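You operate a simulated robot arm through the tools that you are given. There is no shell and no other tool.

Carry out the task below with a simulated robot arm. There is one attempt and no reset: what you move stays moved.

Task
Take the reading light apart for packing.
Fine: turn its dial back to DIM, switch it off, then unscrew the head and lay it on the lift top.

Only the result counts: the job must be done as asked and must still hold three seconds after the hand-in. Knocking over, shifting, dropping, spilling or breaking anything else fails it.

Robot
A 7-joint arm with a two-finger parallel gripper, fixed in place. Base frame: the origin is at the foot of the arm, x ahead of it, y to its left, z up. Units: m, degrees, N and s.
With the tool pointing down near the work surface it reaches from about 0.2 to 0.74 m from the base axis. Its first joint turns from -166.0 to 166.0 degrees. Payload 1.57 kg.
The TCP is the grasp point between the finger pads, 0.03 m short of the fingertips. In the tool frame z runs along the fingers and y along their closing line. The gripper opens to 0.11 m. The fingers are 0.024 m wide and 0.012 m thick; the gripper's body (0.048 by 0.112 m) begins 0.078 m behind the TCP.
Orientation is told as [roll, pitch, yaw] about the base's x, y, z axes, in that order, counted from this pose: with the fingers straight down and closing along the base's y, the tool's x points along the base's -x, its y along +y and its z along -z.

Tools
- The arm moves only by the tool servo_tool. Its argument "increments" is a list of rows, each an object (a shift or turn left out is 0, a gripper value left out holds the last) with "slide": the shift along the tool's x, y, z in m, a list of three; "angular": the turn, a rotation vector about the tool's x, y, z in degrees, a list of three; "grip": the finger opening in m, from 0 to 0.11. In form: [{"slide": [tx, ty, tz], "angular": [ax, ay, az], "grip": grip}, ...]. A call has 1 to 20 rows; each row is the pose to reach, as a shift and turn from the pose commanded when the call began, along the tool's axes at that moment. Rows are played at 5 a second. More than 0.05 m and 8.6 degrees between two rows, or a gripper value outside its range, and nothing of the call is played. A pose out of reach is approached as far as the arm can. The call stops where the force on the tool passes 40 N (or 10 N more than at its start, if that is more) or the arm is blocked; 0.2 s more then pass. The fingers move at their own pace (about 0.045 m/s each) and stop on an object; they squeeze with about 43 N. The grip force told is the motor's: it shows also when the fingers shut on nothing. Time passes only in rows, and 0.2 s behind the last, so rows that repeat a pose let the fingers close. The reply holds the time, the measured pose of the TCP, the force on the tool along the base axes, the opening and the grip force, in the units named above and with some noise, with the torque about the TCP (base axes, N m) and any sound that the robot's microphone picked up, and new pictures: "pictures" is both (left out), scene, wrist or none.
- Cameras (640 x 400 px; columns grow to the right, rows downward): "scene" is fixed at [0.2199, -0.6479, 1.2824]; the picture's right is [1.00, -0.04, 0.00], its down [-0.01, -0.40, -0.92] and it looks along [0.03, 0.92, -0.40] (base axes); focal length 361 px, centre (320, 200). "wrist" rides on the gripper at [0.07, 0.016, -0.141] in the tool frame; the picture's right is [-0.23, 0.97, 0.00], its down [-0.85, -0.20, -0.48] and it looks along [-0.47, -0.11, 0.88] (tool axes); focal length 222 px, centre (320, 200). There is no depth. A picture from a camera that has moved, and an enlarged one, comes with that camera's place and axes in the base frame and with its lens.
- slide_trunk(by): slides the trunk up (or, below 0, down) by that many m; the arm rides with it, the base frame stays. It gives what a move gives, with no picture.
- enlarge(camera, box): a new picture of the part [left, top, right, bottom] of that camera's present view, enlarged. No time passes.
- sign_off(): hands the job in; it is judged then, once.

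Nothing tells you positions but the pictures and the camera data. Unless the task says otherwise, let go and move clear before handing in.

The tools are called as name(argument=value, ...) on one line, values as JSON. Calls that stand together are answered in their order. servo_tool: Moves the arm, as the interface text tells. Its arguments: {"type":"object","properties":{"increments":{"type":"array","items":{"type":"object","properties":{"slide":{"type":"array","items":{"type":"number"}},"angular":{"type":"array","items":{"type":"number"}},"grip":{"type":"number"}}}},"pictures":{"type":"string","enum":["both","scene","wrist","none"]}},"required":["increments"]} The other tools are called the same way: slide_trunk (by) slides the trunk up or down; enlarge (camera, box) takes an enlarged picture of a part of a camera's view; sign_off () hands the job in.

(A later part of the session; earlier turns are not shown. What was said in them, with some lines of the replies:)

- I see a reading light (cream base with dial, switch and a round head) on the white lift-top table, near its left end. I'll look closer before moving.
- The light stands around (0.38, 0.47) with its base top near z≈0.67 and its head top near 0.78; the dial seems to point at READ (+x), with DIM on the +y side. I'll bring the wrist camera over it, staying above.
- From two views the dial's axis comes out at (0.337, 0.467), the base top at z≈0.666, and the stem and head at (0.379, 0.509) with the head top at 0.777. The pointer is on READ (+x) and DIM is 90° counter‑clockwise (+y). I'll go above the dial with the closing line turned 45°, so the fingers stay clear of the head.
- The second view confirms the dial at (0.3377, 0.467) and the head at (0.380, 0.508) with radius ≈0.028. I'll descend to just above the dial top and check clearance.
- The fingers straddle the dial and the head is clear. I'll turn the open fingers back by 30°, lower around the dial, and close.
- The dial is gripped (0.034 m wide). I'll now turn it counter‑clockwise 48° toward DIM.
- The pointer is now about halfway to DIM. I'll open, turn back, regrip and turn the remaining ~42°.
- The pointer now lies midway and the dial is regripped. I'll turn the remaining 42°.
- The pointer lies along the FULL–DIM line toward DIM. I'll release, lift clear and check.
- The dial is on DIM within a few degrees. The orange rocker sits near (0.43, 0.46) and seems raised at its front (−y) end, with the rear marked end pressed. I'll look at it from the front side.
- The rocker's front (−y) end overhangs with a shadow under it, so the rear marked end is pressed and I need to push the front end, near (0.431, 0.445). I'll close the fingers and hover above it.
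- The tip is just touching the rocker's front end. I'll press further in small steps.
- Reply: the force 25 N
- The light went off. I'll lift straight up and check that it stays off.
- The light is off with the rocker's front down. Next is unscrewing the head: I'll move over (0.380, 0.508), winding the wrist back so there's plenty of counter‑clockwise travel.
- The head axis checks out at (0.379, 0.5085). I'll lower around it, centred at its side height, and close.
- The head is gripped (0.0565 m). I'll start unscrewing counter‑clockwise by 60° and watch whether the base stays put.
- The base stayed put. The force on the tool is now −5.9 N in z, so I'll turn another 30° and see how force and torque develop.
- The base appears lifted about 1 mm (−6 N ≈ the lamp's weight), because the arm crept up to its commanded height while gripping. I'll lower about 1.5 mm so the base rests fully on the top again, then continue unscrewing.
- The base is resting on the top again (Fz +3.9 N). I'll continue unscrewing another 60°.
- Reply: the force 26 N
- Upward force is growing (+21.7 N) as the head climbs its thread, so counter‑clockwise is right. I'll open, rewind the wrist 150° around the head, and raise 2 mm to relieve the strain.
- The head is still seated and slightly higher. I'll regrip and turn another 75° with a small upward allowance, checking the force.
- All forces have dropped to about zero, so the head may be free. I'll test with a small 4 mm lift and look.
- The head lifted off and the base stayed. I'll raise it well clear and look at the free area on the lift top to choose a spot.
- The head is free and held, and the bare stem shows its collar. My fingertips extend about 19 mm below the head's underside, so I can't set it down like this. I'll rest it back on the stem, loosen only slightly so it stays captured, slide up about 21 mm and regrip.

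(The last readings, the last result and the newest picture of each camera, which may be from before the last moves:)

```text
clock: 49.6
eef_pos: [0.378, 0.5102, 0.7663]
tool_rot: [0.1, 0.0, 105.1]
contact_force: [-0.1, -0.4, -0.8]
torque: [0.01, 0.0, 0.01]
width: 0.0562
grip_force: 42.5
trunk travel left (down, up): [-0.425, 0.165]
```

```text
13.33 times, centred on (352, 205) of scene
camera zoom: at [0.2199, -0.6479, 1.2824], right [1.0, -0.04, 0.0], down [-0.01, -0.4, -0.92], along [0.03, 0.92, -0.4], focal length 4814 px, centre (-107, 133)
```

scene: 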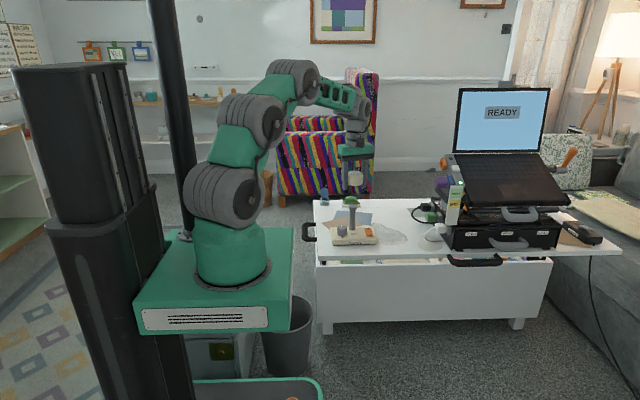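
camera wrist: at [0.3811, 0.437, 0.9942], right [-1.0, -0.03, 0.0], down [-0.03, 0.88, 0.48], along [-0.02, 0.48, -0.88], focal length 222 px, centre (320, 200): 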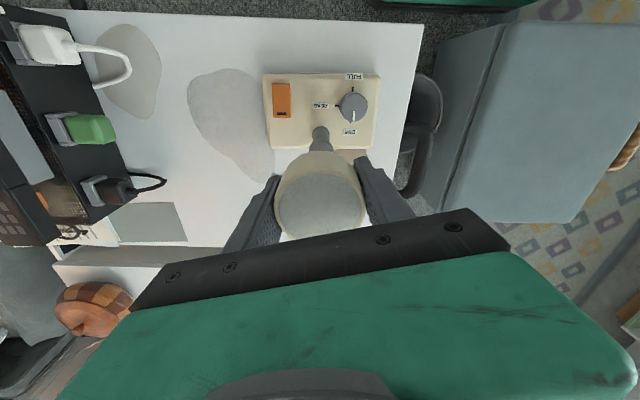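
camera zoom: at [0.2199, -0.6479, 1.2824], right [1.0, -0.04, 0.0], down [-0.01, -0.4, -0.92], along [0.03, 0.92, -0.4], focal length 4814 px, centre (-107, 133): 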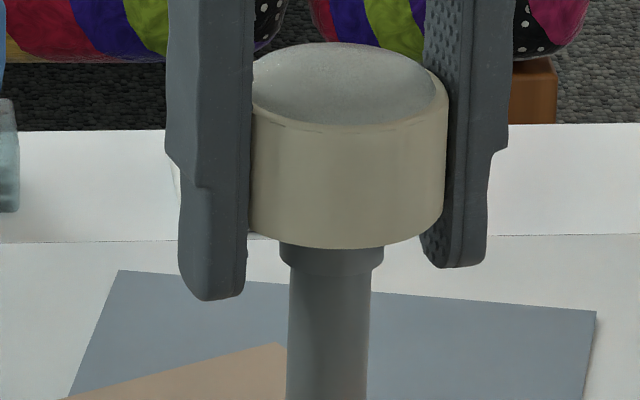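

servo_tool(increments=[{"slide": [0, 0, 0.001]}, {"slide": [0, 0, 0.002]}, {"slide": [0, 0, 0.003]}, {"slide": [0, 0, 0.004]}, {"slide": [0, 0, 0.005]}, {"slide": [0, 0, 0.006]}, {"slide": [0, 0, 0.007]}, {"slide": [0, 0, 0.007]}], pictures="none")

enlarge(camera="scene", box=[336, 190, 368, 220])

```text
clock: 51.4
eef_pos: [0.3786, 0.5085, 0.7602]
tool_rot: [0.1, 0.1, 105.0]
contact_force: [-0.1, -0.5, -0.2]
torque: [-0.02, 0.01, -0.02]
width: 0.0563
grip_force: 42.5
trunk travel left (down, up): [-0.425, 0.165]
```

```text
13.33 times, centred on (352, 205) of scene
camera zoom: at [0.2199, -0.6479, 1.2824], right [1.0, -0.04, 0.0], down [-0.01, -0.4, -0.92], along [0.03, 0.92, -0.4], focal length 4814 px, centre (-107, 133)
```

zoom: 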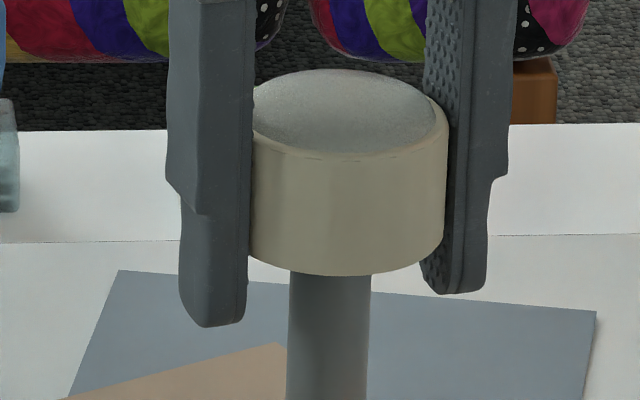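

servo_tool(increments=[{"slide": [0, 0, 0.001]}, {"slide": [0, 0, 0.002]}, {"slide": [0, 0, 0.003]}, {"slide": [0, 0, 0.003]}], pictures="none")

enlarge(camera="scene", box=[336, 190, 368, 220])

```text
clock: 52.4
eef_pos: [0.3783, 0.5092, 0.7568]
tool_rot: [0.1, 0.0, 105.0]
contact_force: [-3.4, -1.4, 4.2]
torque: [-0.44, -0.11, -0.03]
width: 0.0564
grip_force: 42.4
trunk travel left (down, up): [-0.425, 0.165]
```

```text
13.33 times, centred on (352, 205) of scene
camera zoom: at [0.2199, -0.6479, 1.2824], right [1.0, -0.04, 0.0], down [-0.01, -0.4, -0.92], along [0.03, 0.92, -0.4], focal length 4814 px, centre (-107, 133)
```

zoom: 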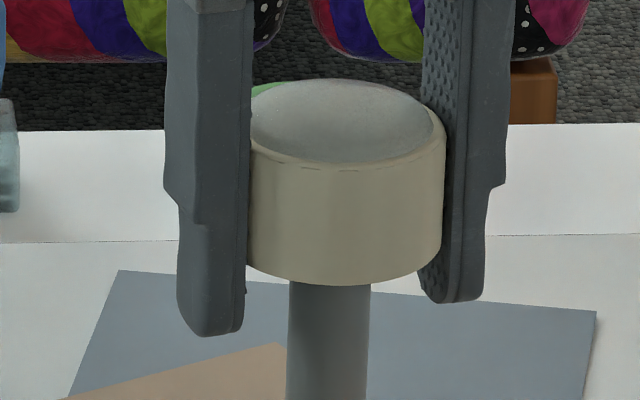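

Contact (+4 N): the head rests on the stem. I'll loosen to 0.061 so it stays captured, slide up, and check.

servo_tool(increments=[{"grip": 0.061}, {"grip": 0.061}, {"slide": [0, 0, -0.003], "grip": 0.061}, {"slide": [0, 0, -0.008], "grip": 0.061}, {"slide": [0, 0, -0.013], "grip": 0.061}, {"slide": [0, 0, -0.018], "grip": 0.061}, {"slide": [0, 0, -0.0225], "grip": 0.061}, {"slide": [0, 0, -0.0225], "grip": 0.061}])

enlarge(camera="scene", box=[336, 190, 368, 220])

enlarge(camera="wrist", box=[240, 130, 400, 240])

```text
clock: 54.2
eef_pos: [0.378, 0.5089, 0.7802]
tool_rot: [-0.1, 0.1, 105.0]
contact_force: [-0.5, 0.0, 0.7]
torque: [0.02, 0.02, 0.02]
width: 0.0613
grip_force: 0.0
trunk travel left (down, up): [-0.425, 0.165]
camera wrist: at [0.3793, 0.4371, 0.9221], right [-1.0, -0.03, 0.0], down [-0.03, 0.88, 0.48], along [-0.02, 0.48, -0.88], focal length 222 px, centre (320, 200)
```

scene: 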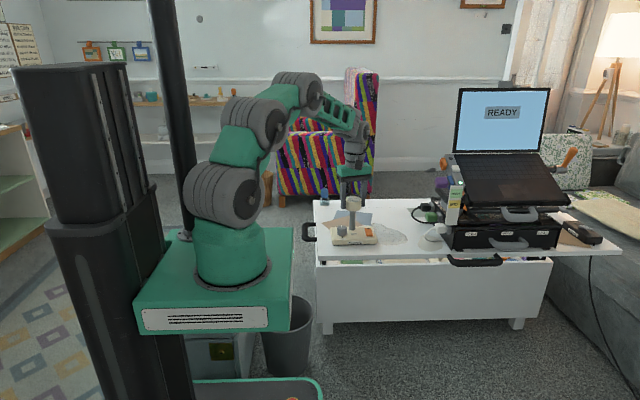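
wrist: 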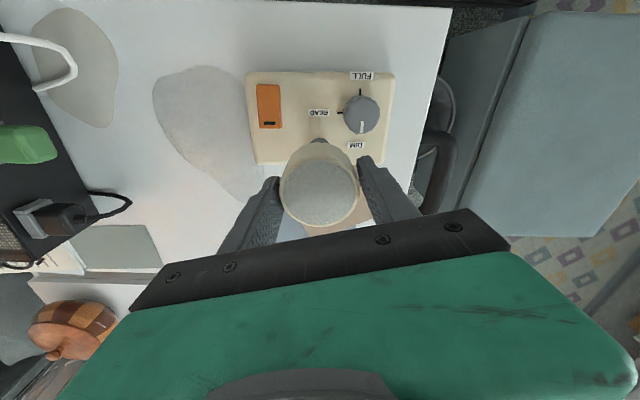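

```text
13.33 times, centred on (352, 205) of scene
camera zoom: at [0.2199, -0.6479, 1.2824], right [1.0, -0.04, 0.0], down [-0.01, -0.4, -0.92], along [0.03, 0.92, -0.4], focal length 4814 px, centre (-107, 133)
```

zoom: 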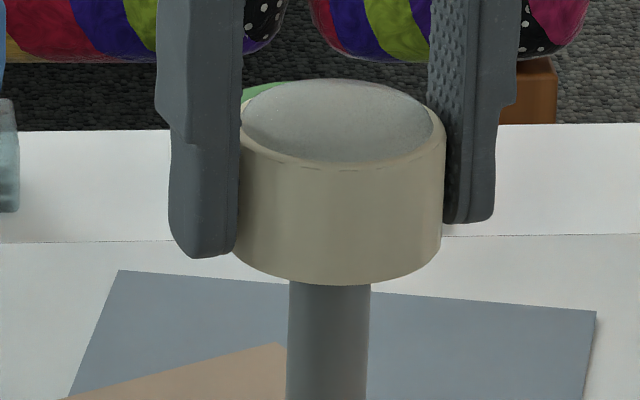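

```text
3.64 times, centred on (320, 185) of wrist
camera zoom: at [0.3793, 0.4371, 0.9221], right [-1.0, -0.03, 0.0], down [-0.03, 0.88, 0.48], along [-0.02, 0.48, -0.88], focal length 808 px, centre (320, 254)
```

zoom: 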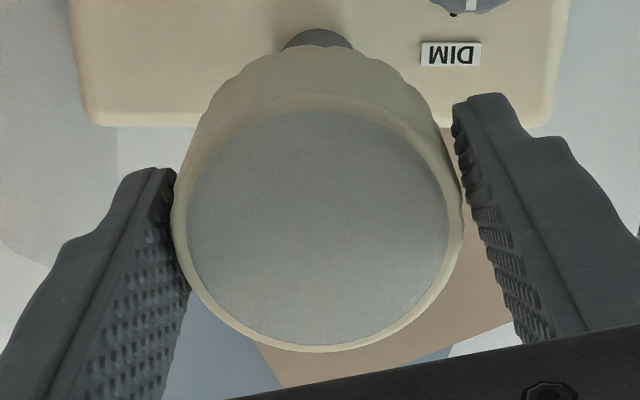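

The head stays put on the stem. The tips are about level with its underside, so I'll go 4 mm higher, close and lift.

servo_tool(increments=[{"slide": [0, 0, -0.004], "grip": 0.061}, {"slide": [0, 0, -0.004], "grip": 0.061}, {"slide": [0, 0, -0.004], "grip": 0.0}, {"slide": [0, 0, -0.004], "grip": 0.0}, {"slide": [0, 0, -0.004], "grip": 0.0}], pictures="none")

enlarge(camera="scene", box=[336, 190, 368, 220])

```text
clock: 55.4
eef_pos: [0.3799, 0.5082, 0.784]
tool_rot: [0.1, 0.0, 105.0]
contact_force: [1.5, 0.5, 0.7]
torque: [0.04, -0.03, 0.01]
width: 0.0564
grip_force: 37.8
trunk travel left (down, up): [-0.425, 0.165]
```

```text
13.33 times, centred on (352, 205) of scene
camera zoom: at [0.2199, -0.6479, 1.2824], right [1.0, -0.04, 0.0], down [-0.01, -0.4, -0.92], along [0.03, 0.92, -0.4], focal length 4814 px, centre (-107, 133)
```

zoom: 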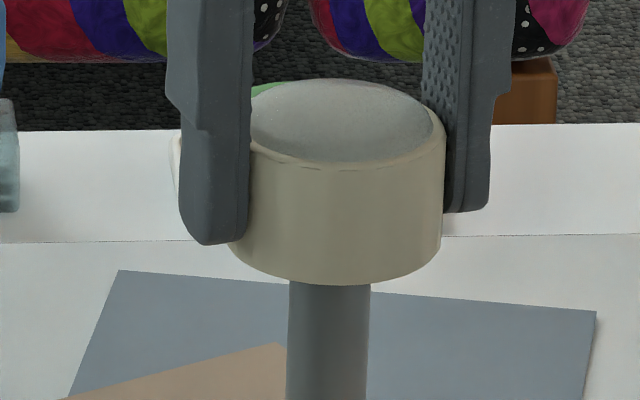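

servo_tool(increments=[{"slide": [0, 0, -0.003]}, {"slide": [0, 0, -0.008]}, {"slide": [0, 0, -0.015]}, {"slide": [0, 0, -0.03]}, {"slide": [0, 0, -0.05]}, {"slide": [0, 0, -0.06]}, {"slide": [0, 0, -0.06]}])

enlarge(camera="scene", box=[330, 170, 394, 250])

```text
clock: 57.0
eef_pos: [0.3792, 0.5104, 0.8441]
tool_rot: [0.0, -0.1, 104.9]
contact_force: [0.5, 0.9, -0.3]
torque: [0.0, -0.04, -0.03]
width: 0.0565
grip_force: 43.1
trunk travel left (down, up): [-0.425, 0.165]
camera wrist: at [0.3795, 0.438, 0.9859], right [-1.0, -0.03, 0.0], down [-0.03, 0.88, 0.48], along [-0.02, 0.48, -0.88], focal length 222 px, centre (320, 200)
```

scene: 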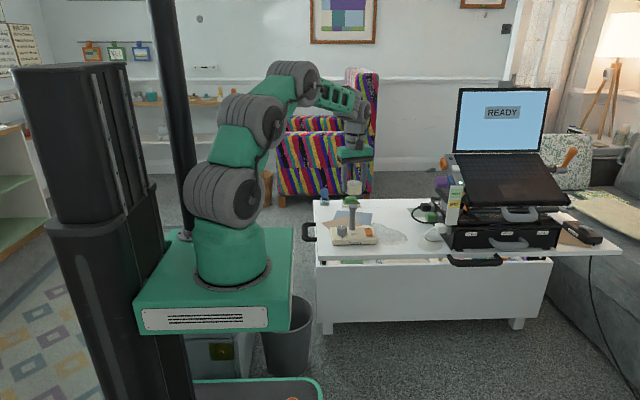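
wrist: 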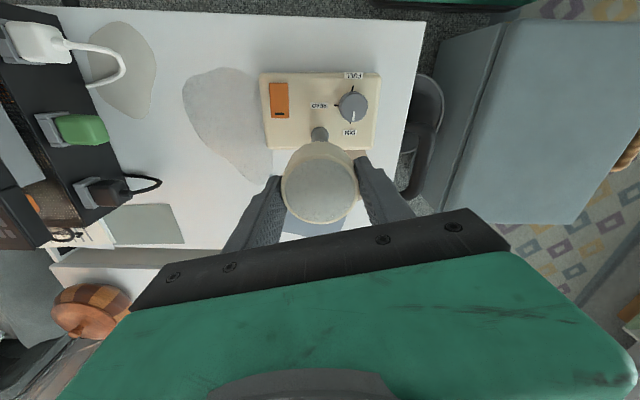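

```text
5.00 times, centred on (362, 210) of scene
camera zoom: at [0.2199, -0.6479, 1.2824], right [1.0, -0.04, 0.0], down [-0.01, -0.4, -0.92], along [0.03, 0.92, -0.4], focal length 1805 px, centre (110, 150)
```

zoom: 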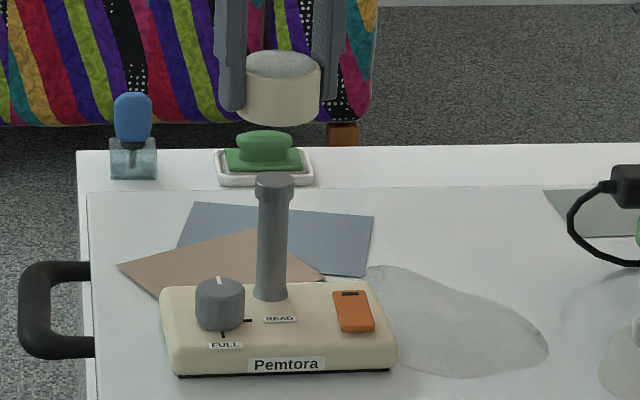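

The head is held with its underside just below the fingertips. A clear white patch of the lift top lies around (0.555, 0.41), in front of the grey stain and right of the lamp. I'll carry it there and descend partway.

servo_tool(increments=[{"slide": [0.0235, -0.024, 0]}, {"slide": [0.047, -0.048, 0]}, {"slide": [0.0706, -0.0722, 0]}, {"slide": [0.094, -0.096, 0]}, {"slide": [0.118, -0.12, 0]}, {"slide": [0.1412, -0.1444, 0]}, {"slide": [0.1412, -0.1444, 0.03]}, {"slide": [0.1412, -0.1444, 0.06]}, {"slide": [0.1412, -0.1444, 0.09]}, {"slide": [0.1412, -0.1444, 0.11]}, {"slide": [0.1412, -0.1444, 0.11]}])

enlarge(camera="scene", box=[340, 180, 460, 270])

```text
clock: 59.4
eef_pos: [0.5552, 0.4096, 0.7343]
tool_rot: [0.0, 0.0, 104.9]
contact_force: [0.1, 0.1, -0.8]
torque: [-0.02, 0.0, -0.02]
width: 0.0565
grip_force: 43.6
trunk travel left (down, up): [-0.425, 0.165]
camera wrist: at [0.5556, 0.3384, 0.8765], right [-1.0, -0.03, 0.0], down [-0.03, 0.88, 0.48], along [-0.02, 0.48, -0.88], focal length 222 px, centre (320, 200)
```

scene: 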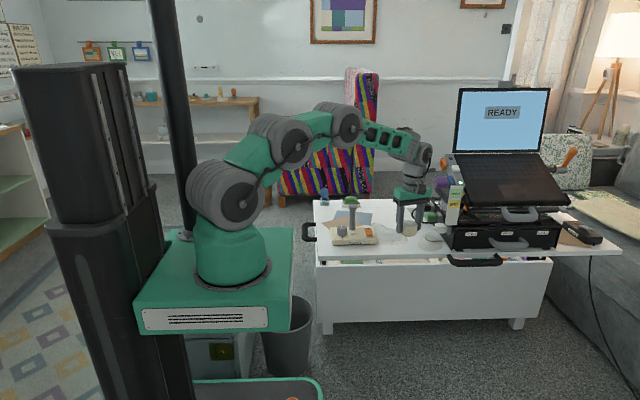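
wrist: 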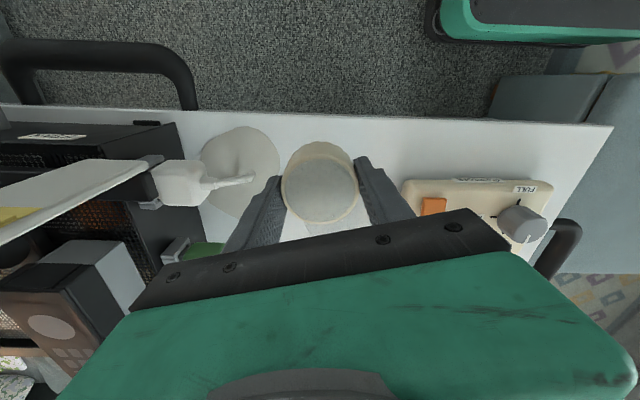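

```text
4.44 times, centred on (400, 225) of scene
camera zoom: at [0.2199, -0.6479, 1.2824], right [1.0, -0.04, 0.0], down [-0.01, -0.4, -0.92], along [0.03, 0.92, -0.4], focal length 1604 px, centre (-36, 89)
```

zoom: 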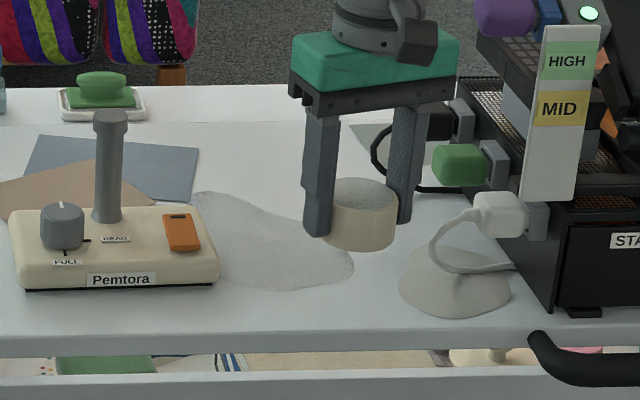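

A white cable loop hangs near (0.616, 0.424), so I'll shift 12 mm away from it. Then I'll lower to near the surface.

servo_tool(increments=[{"slide": [-0.0031, 0.0116, 0]}, {"slide": [-0.0031, 0.0116, 0.02]}, {"slide": [-0.0031, 0.0116, 0.035]}, {"slide": [-0.0031, 0.0116, 0.045]}, {"slide": [-0.0031, 0.0116, 0.05]}, {"slide": [-0.0031, 0.0116, 0.05]}])

enlarge(camera="scene", box=[370, 210, 434, 262])

enlarge(camera="wrist", box=[200, 110, 440, 260])

```text
clock: 60.8
eef_pos: [0.544, 0.4102, 0.6843]
tool_rot: [0.0, 0.0, 105.1]
contact_force: [-0.7, 0.1, -0.2]
torque: [-0.01, -0.01, -0.02]
width: 0.0562
grip_force: 42.9
trunk travel left (down, up): [-0.425, 0.165]
camera wrist: at [0.5442, 0.3387, 0.8258], right [-1.0, -0.03, 0.0], down [-0.03, 0.88, 0.48], along [-0.02, 0.48, -0.88], focal length 222 px, centre (320, 200)
```

scene: 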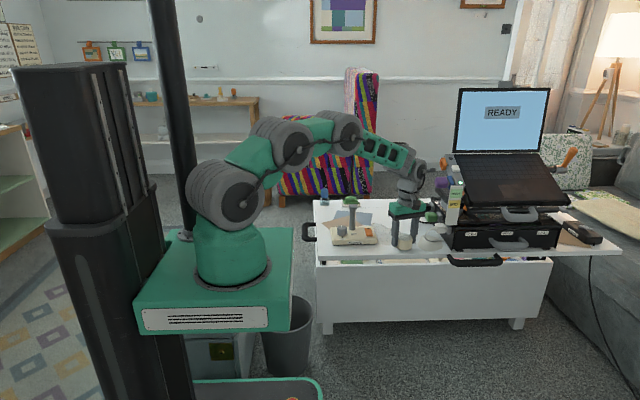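
wrist: 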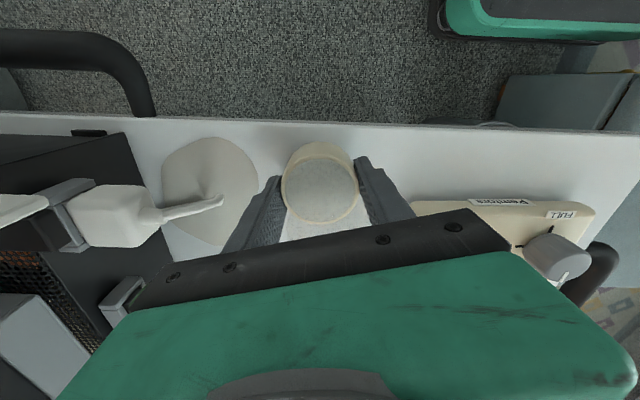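

```text
7.69 times, centred on (402, 236) of scene
camera zoom: at [0.2199, -0.6479, 1.2824], right [1.0, -0.04, 0.0], down [-0.01, -0.4, -0.92], along [0.03, 0.92, -0.4], focal length 2777 px, centre (-311, -77)
```

zoom: 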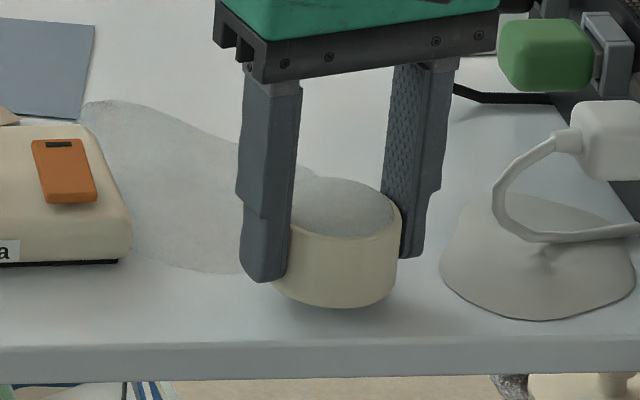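

```text
2.67 times, centred on (320, 185) of wrist
camera zoom: at [0.5442, 0.3387, 0.8258], right [-1.0, -0.03, 0.0], down [-0.03, 0.88, 0.48], along [-0.02, 0.48, -0.88], focal length 592 px, centre (320, 240)
```

zoom: 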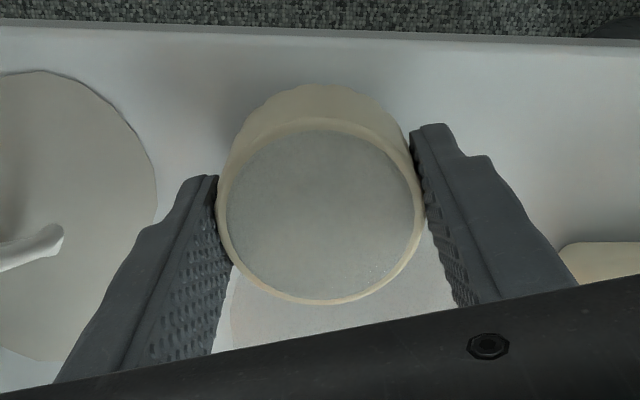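

servo_tool(increments=[{"slide": [0, 0, 0.0015]}, {"slide": [0, 0, 0.003]}, {"slide": [0, 0, 0.0045]}, {"slide": [0, 0, 0.006]}, {"slide": [0, 0, 0.0075]}, {"slide": [0, 0, 0.009]}, {"slide": [0, 0, 0.009]}], pictures="none")

enlarge(camera="scene", box=[370, 210, 434, 262])

```text
clock: 62.4
eef_pos: [0.5429, 0.4108, 0.6744]
tool_rot: [0.0, 0.1, 105.0]
contact_force: [0.7, 0.6, 0.7]
torque: [-0.02, 0.03, -0.02]
width: 0.0563
grip_force: 43.8
trunk travel left (down, up): [-0.425, 0.165]
```

```text
7.69 times, centred on (402, 236) of scene
camera zoom: at [0.2199, -0.6479, 1.2824], right [1.0, -0.04, 0.0], down [-0.01, -0.4, -0.92], along [0.03, 0.92, -0.4], focal length 2777 px, centre (-311, -77)
```

zoom: 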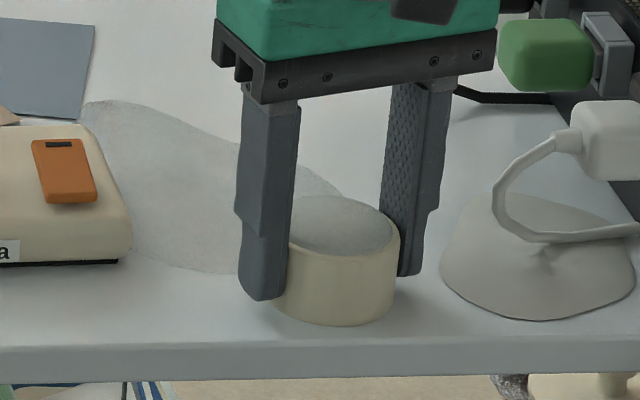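

Not touching yet; I'll continue down in 1 mm steps.

servo_tool(increments=[{"slide": [0, 0, 0.001]}, {"slide": [0, 0, 0.002]}, {"slide": [0, 0, 0.003]}, {"slide": [0, 0, 0.003]}], pictures="none")

enlarge(camera="scene", box=[370, 210, 434, 262])

```text
clock: 63.4
eef_pos: [0.5433, 0.41, 0.6753]
tool_rot: [-0.4, -0.1, 105.0]
contact_force: [-3.7, -1.5, 20.8]
torque: [-0.37, 0.39, -0.01]
width: 0.0565
grip_force: 42.8
trunk travel left (down, up): [-0.425, 0.165]
```

```text
7.69 times, centred on (402, 236) of scene
camera zoom: at [0.2199, -0.6479, 1.2824], right [1.0, -0.04, 0.0], down [-0.01, -0.4, -0.92], along [0.03, 0.92, -0.4], focal length 2777 px, centre (-311, -77)
```

zoom: 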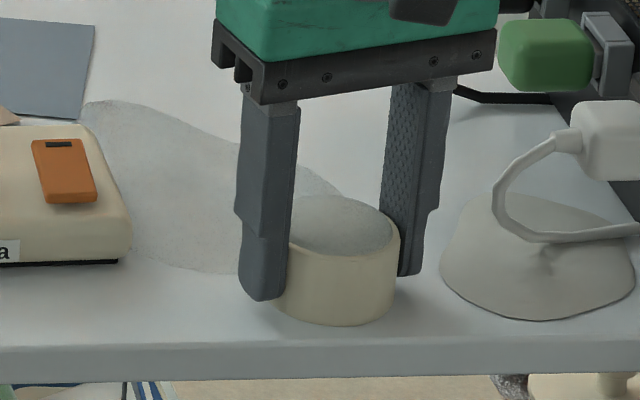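

The head is on the lift top (+21 N). I'll ease off the pressure, then open slightly.

servo_tool(increments=[{"slide": [0, 0, -0.001]}, {"slide": [0, 0, -0.0025]}, {"slide": [0, 0, -0.0025]}, {"slide": [0, 0, -0.0025], "grip": 0.066}, {"slide": [0, 0, -0.0025], "grip": 0.066}, {"slide": [0, 0, -0.0025], "grip": 0.066}])

enlarge(camera="scene", box=[370, 210, 434, 262])

enlarge(camera="wrist", box=[200, 110, 440, 260])

```text
clock: 64.8
eef_pos: [0.5434, 0.4093, 0.6732]
tool_rot: [0.0, -0.1, 105.0]
contact_force: [-1.1, 0.3, 0.2]
torque: [0.03, 0.02, -0.01]
width: 0.0662
grip_force: 0.1
trunk travel left (down, up): [-0.425, 0.165]
camera wrist: at [0.5445, 0.338, 0.8159], right [-1.0, -0.03, 0.0], down [-0.03, 0.88, 0.48], along [-0.02, 0.48, -0.88], focal length 222 px, centre (320, 200)
```

scene: 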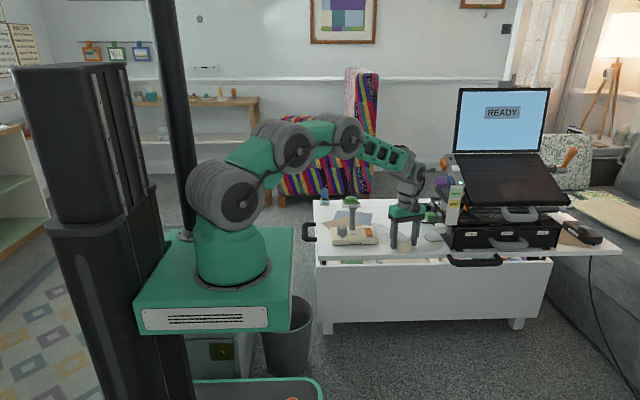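
wrist: 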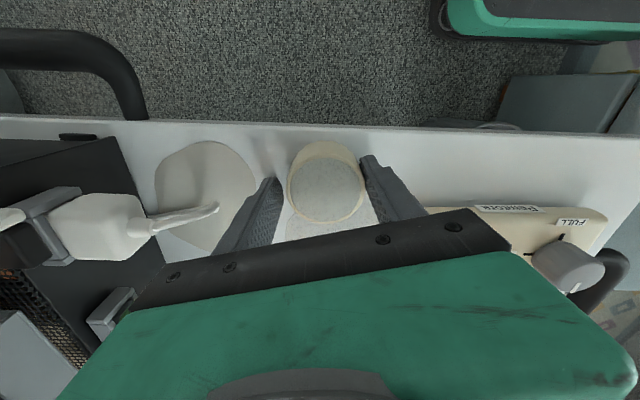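

```text
7.69 times, centred on (402, 236) of scene
camera zoom: at [0.2199, -0.6479, 1.2824], right [1.0, -0.04, 0.0], down [-0.01, -0.4, -0.92], along [0.03, 0.92, -0.4], focal length 2777 px, centre (-311, -77)
```

zoom: 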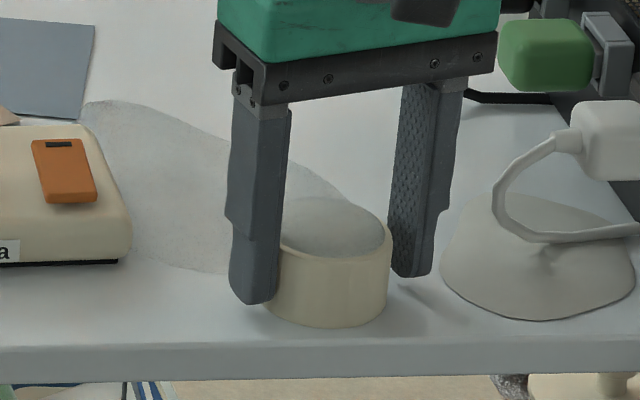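

```text
2.67 times, centred on (320, 185) of wrist
camera zoom: at [0.5445, 0.338, 0.8159], right [-1.0, -0.03, 0.0], down [-0.03, 0.88, 0.48], along [-0.02, 0.48, -0.88], focal length 592 px, centre (320, 240)
```

zoom: 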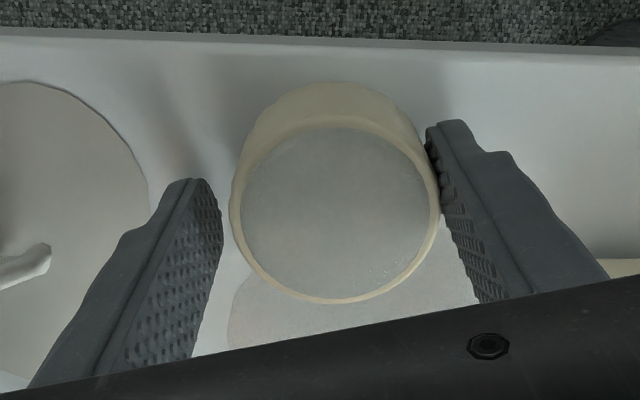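

The head stands flat on the lift top, just touching one finger. I'll centre the fingers around it by shifting 4 mm, then lift straight up.

servo_tool(increments=[{"slide": [-0.001, 0.004, 0]}, {"slide": [-0.001, 0.004, 0]}, {"slide": [-0.001, 0.004, -0.01]}, {"slide": [-0.001, 0.004, -0.03]}, {"slide": [-0.001, 0.004, -0.06]}, {"slide": [-0.001, 0.004, -0.1]}, {"slide": [-0.001, 0.004, -0.14]}, {"slide": [-0.001, 0.004, -0.18]}, {"slide": [-0.001, 0.004, -0.18]}])

enlarge(camera="scene", box=[330, 190, 450, 265])

enlarge(camera="wrist", box=[240, 100, 560, 240])

```text
clock: 66.8
eef_pos: [0.54, 0.4094, 0.8562]
tool_rot: [0.0, 0.0, 105.0]
contact_force: [-0.3, -0.2, -0.2]
torque: [-0.01, -0.02, 0.03]
width: 0.0661
grip_force: 0.1
trunk travel left (down, up): [-0.425, 0.165]
camera wrist: at [0.5408, 0.3386, 0.9983], right [-1.0, -0.03, 0.0], down [-0.03, 0.88, 0.48], along [-0.02, 0.48, -0.88], focal length 222 px, centre (320, 200)
```

scene: 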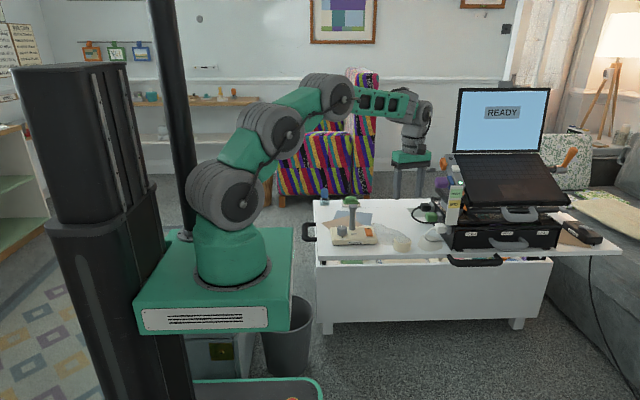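
wrist: 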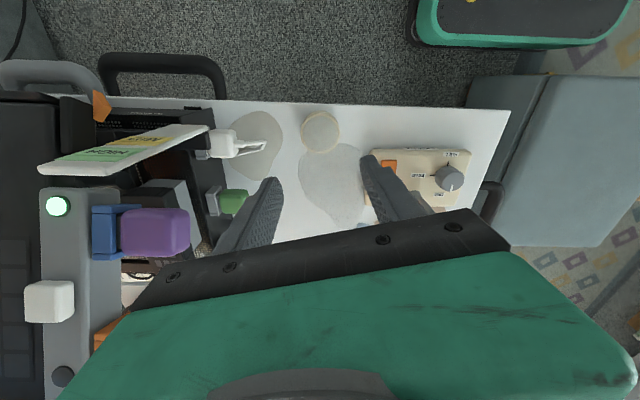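

```text
5.33 times, centred on (390, 228) of scene
camera zoom: at [0.2199, -0.6479, 1.2824], right [1.0, -0.04, 0.0], down [-0.01, -0.4, -0.92], along [0.03, 0.92, -0.4], focal length 1925 px, centre (-53, 53)
```

zoom: 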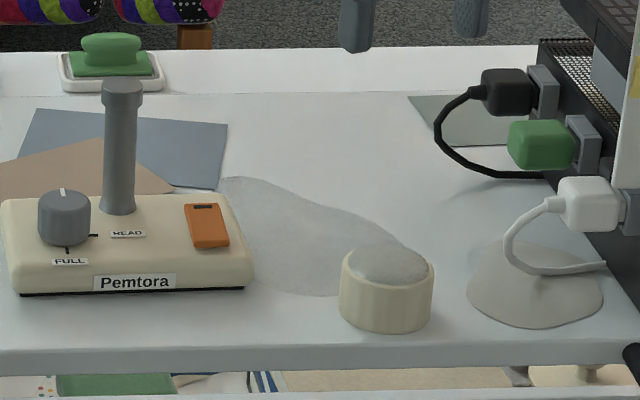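

```text
2.00 times, centred on (400, 170) of wrist
camera zoom: at [0.5408, 0.3386, 0.9983], right [-1.0, -0.03, 0.0], down [-0.03, 0.88, 0.48], along [-0.02, 0.48, -0.88], focal length 444 px, centre (160, 260)
```

zoom: 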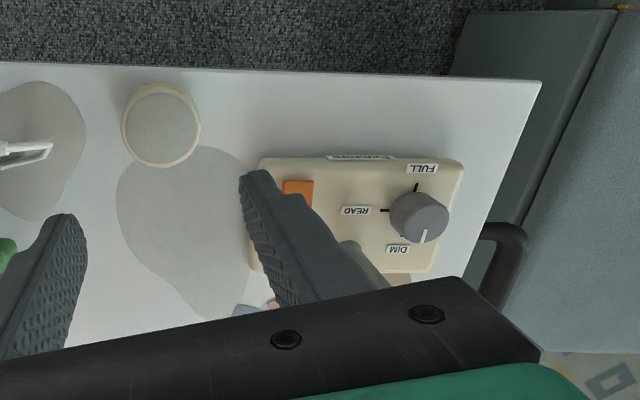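

The head stands on the lift top and the arm is clear. I'll check the dial pointer and the switch once more.

enlarge(camera="wrist", box=[420, 145, 476, 195])

enlarge(camera="scene", box=[326, 205, 386, 250])

```text
8.00 times, centred on (448, 170) of wrist
camera zoom: at [0.5408, 0.3386, 0.9983], right [-1.0, -0.03, 0.0], down [-0.03, 0.88, 0.48], along [-0.02, 0.48, -0.88], focal length 1777 px, centre (-704, 440)
```

zoom: 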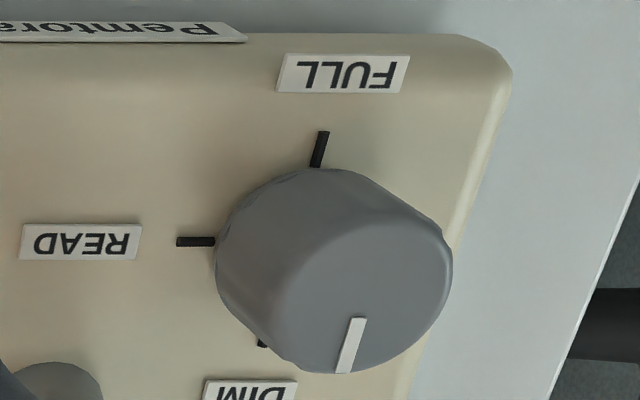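

```text
8.89 times, centred on (356, 228) of scene
camera zoom: at [0.2199, -0.6479, 1.2824], right [1.0, -0.04, 0.0], down [-0.01, -0.4, -0.92], along [0.03, 0.92, -0.4], focal length 3209 px, centre (0, -44)
```

zoom: 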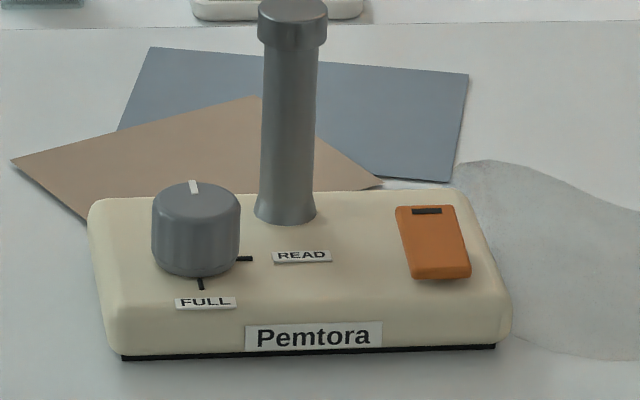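

The dial points exactly along the DIM mark, and the rocker's front end is down with the light off. The head rests on the lift top, nothing else has moved, and the arm is clear, so I'm handing in.

sign_off()

```text
The job is handed in.
```

The reading light is apart: the dial is turned back to DIM, it's switched off, and the head is unscrewed and standing on the lift top. I've handed the job in, but no verdict has come back yet.

- **Dial:** it was on READ, and the pointer now lines up with the DIM mark.
- **Switch:** I pressed the raised front end of the rocker, and the light went out and stayed out.
- **Head:** it came free after about 300° of turning. It stands flat in the clear patch to the right of the lamp, about 1 cm from the front edge.
- **Lamp base:** it slid a millimetre or two and turned slightly while I was unscrewing. Nothing else looked disturbed in the last pictures.

To get a better grip on the loose head, I rested it back on the stem once before moving it to the lift top.
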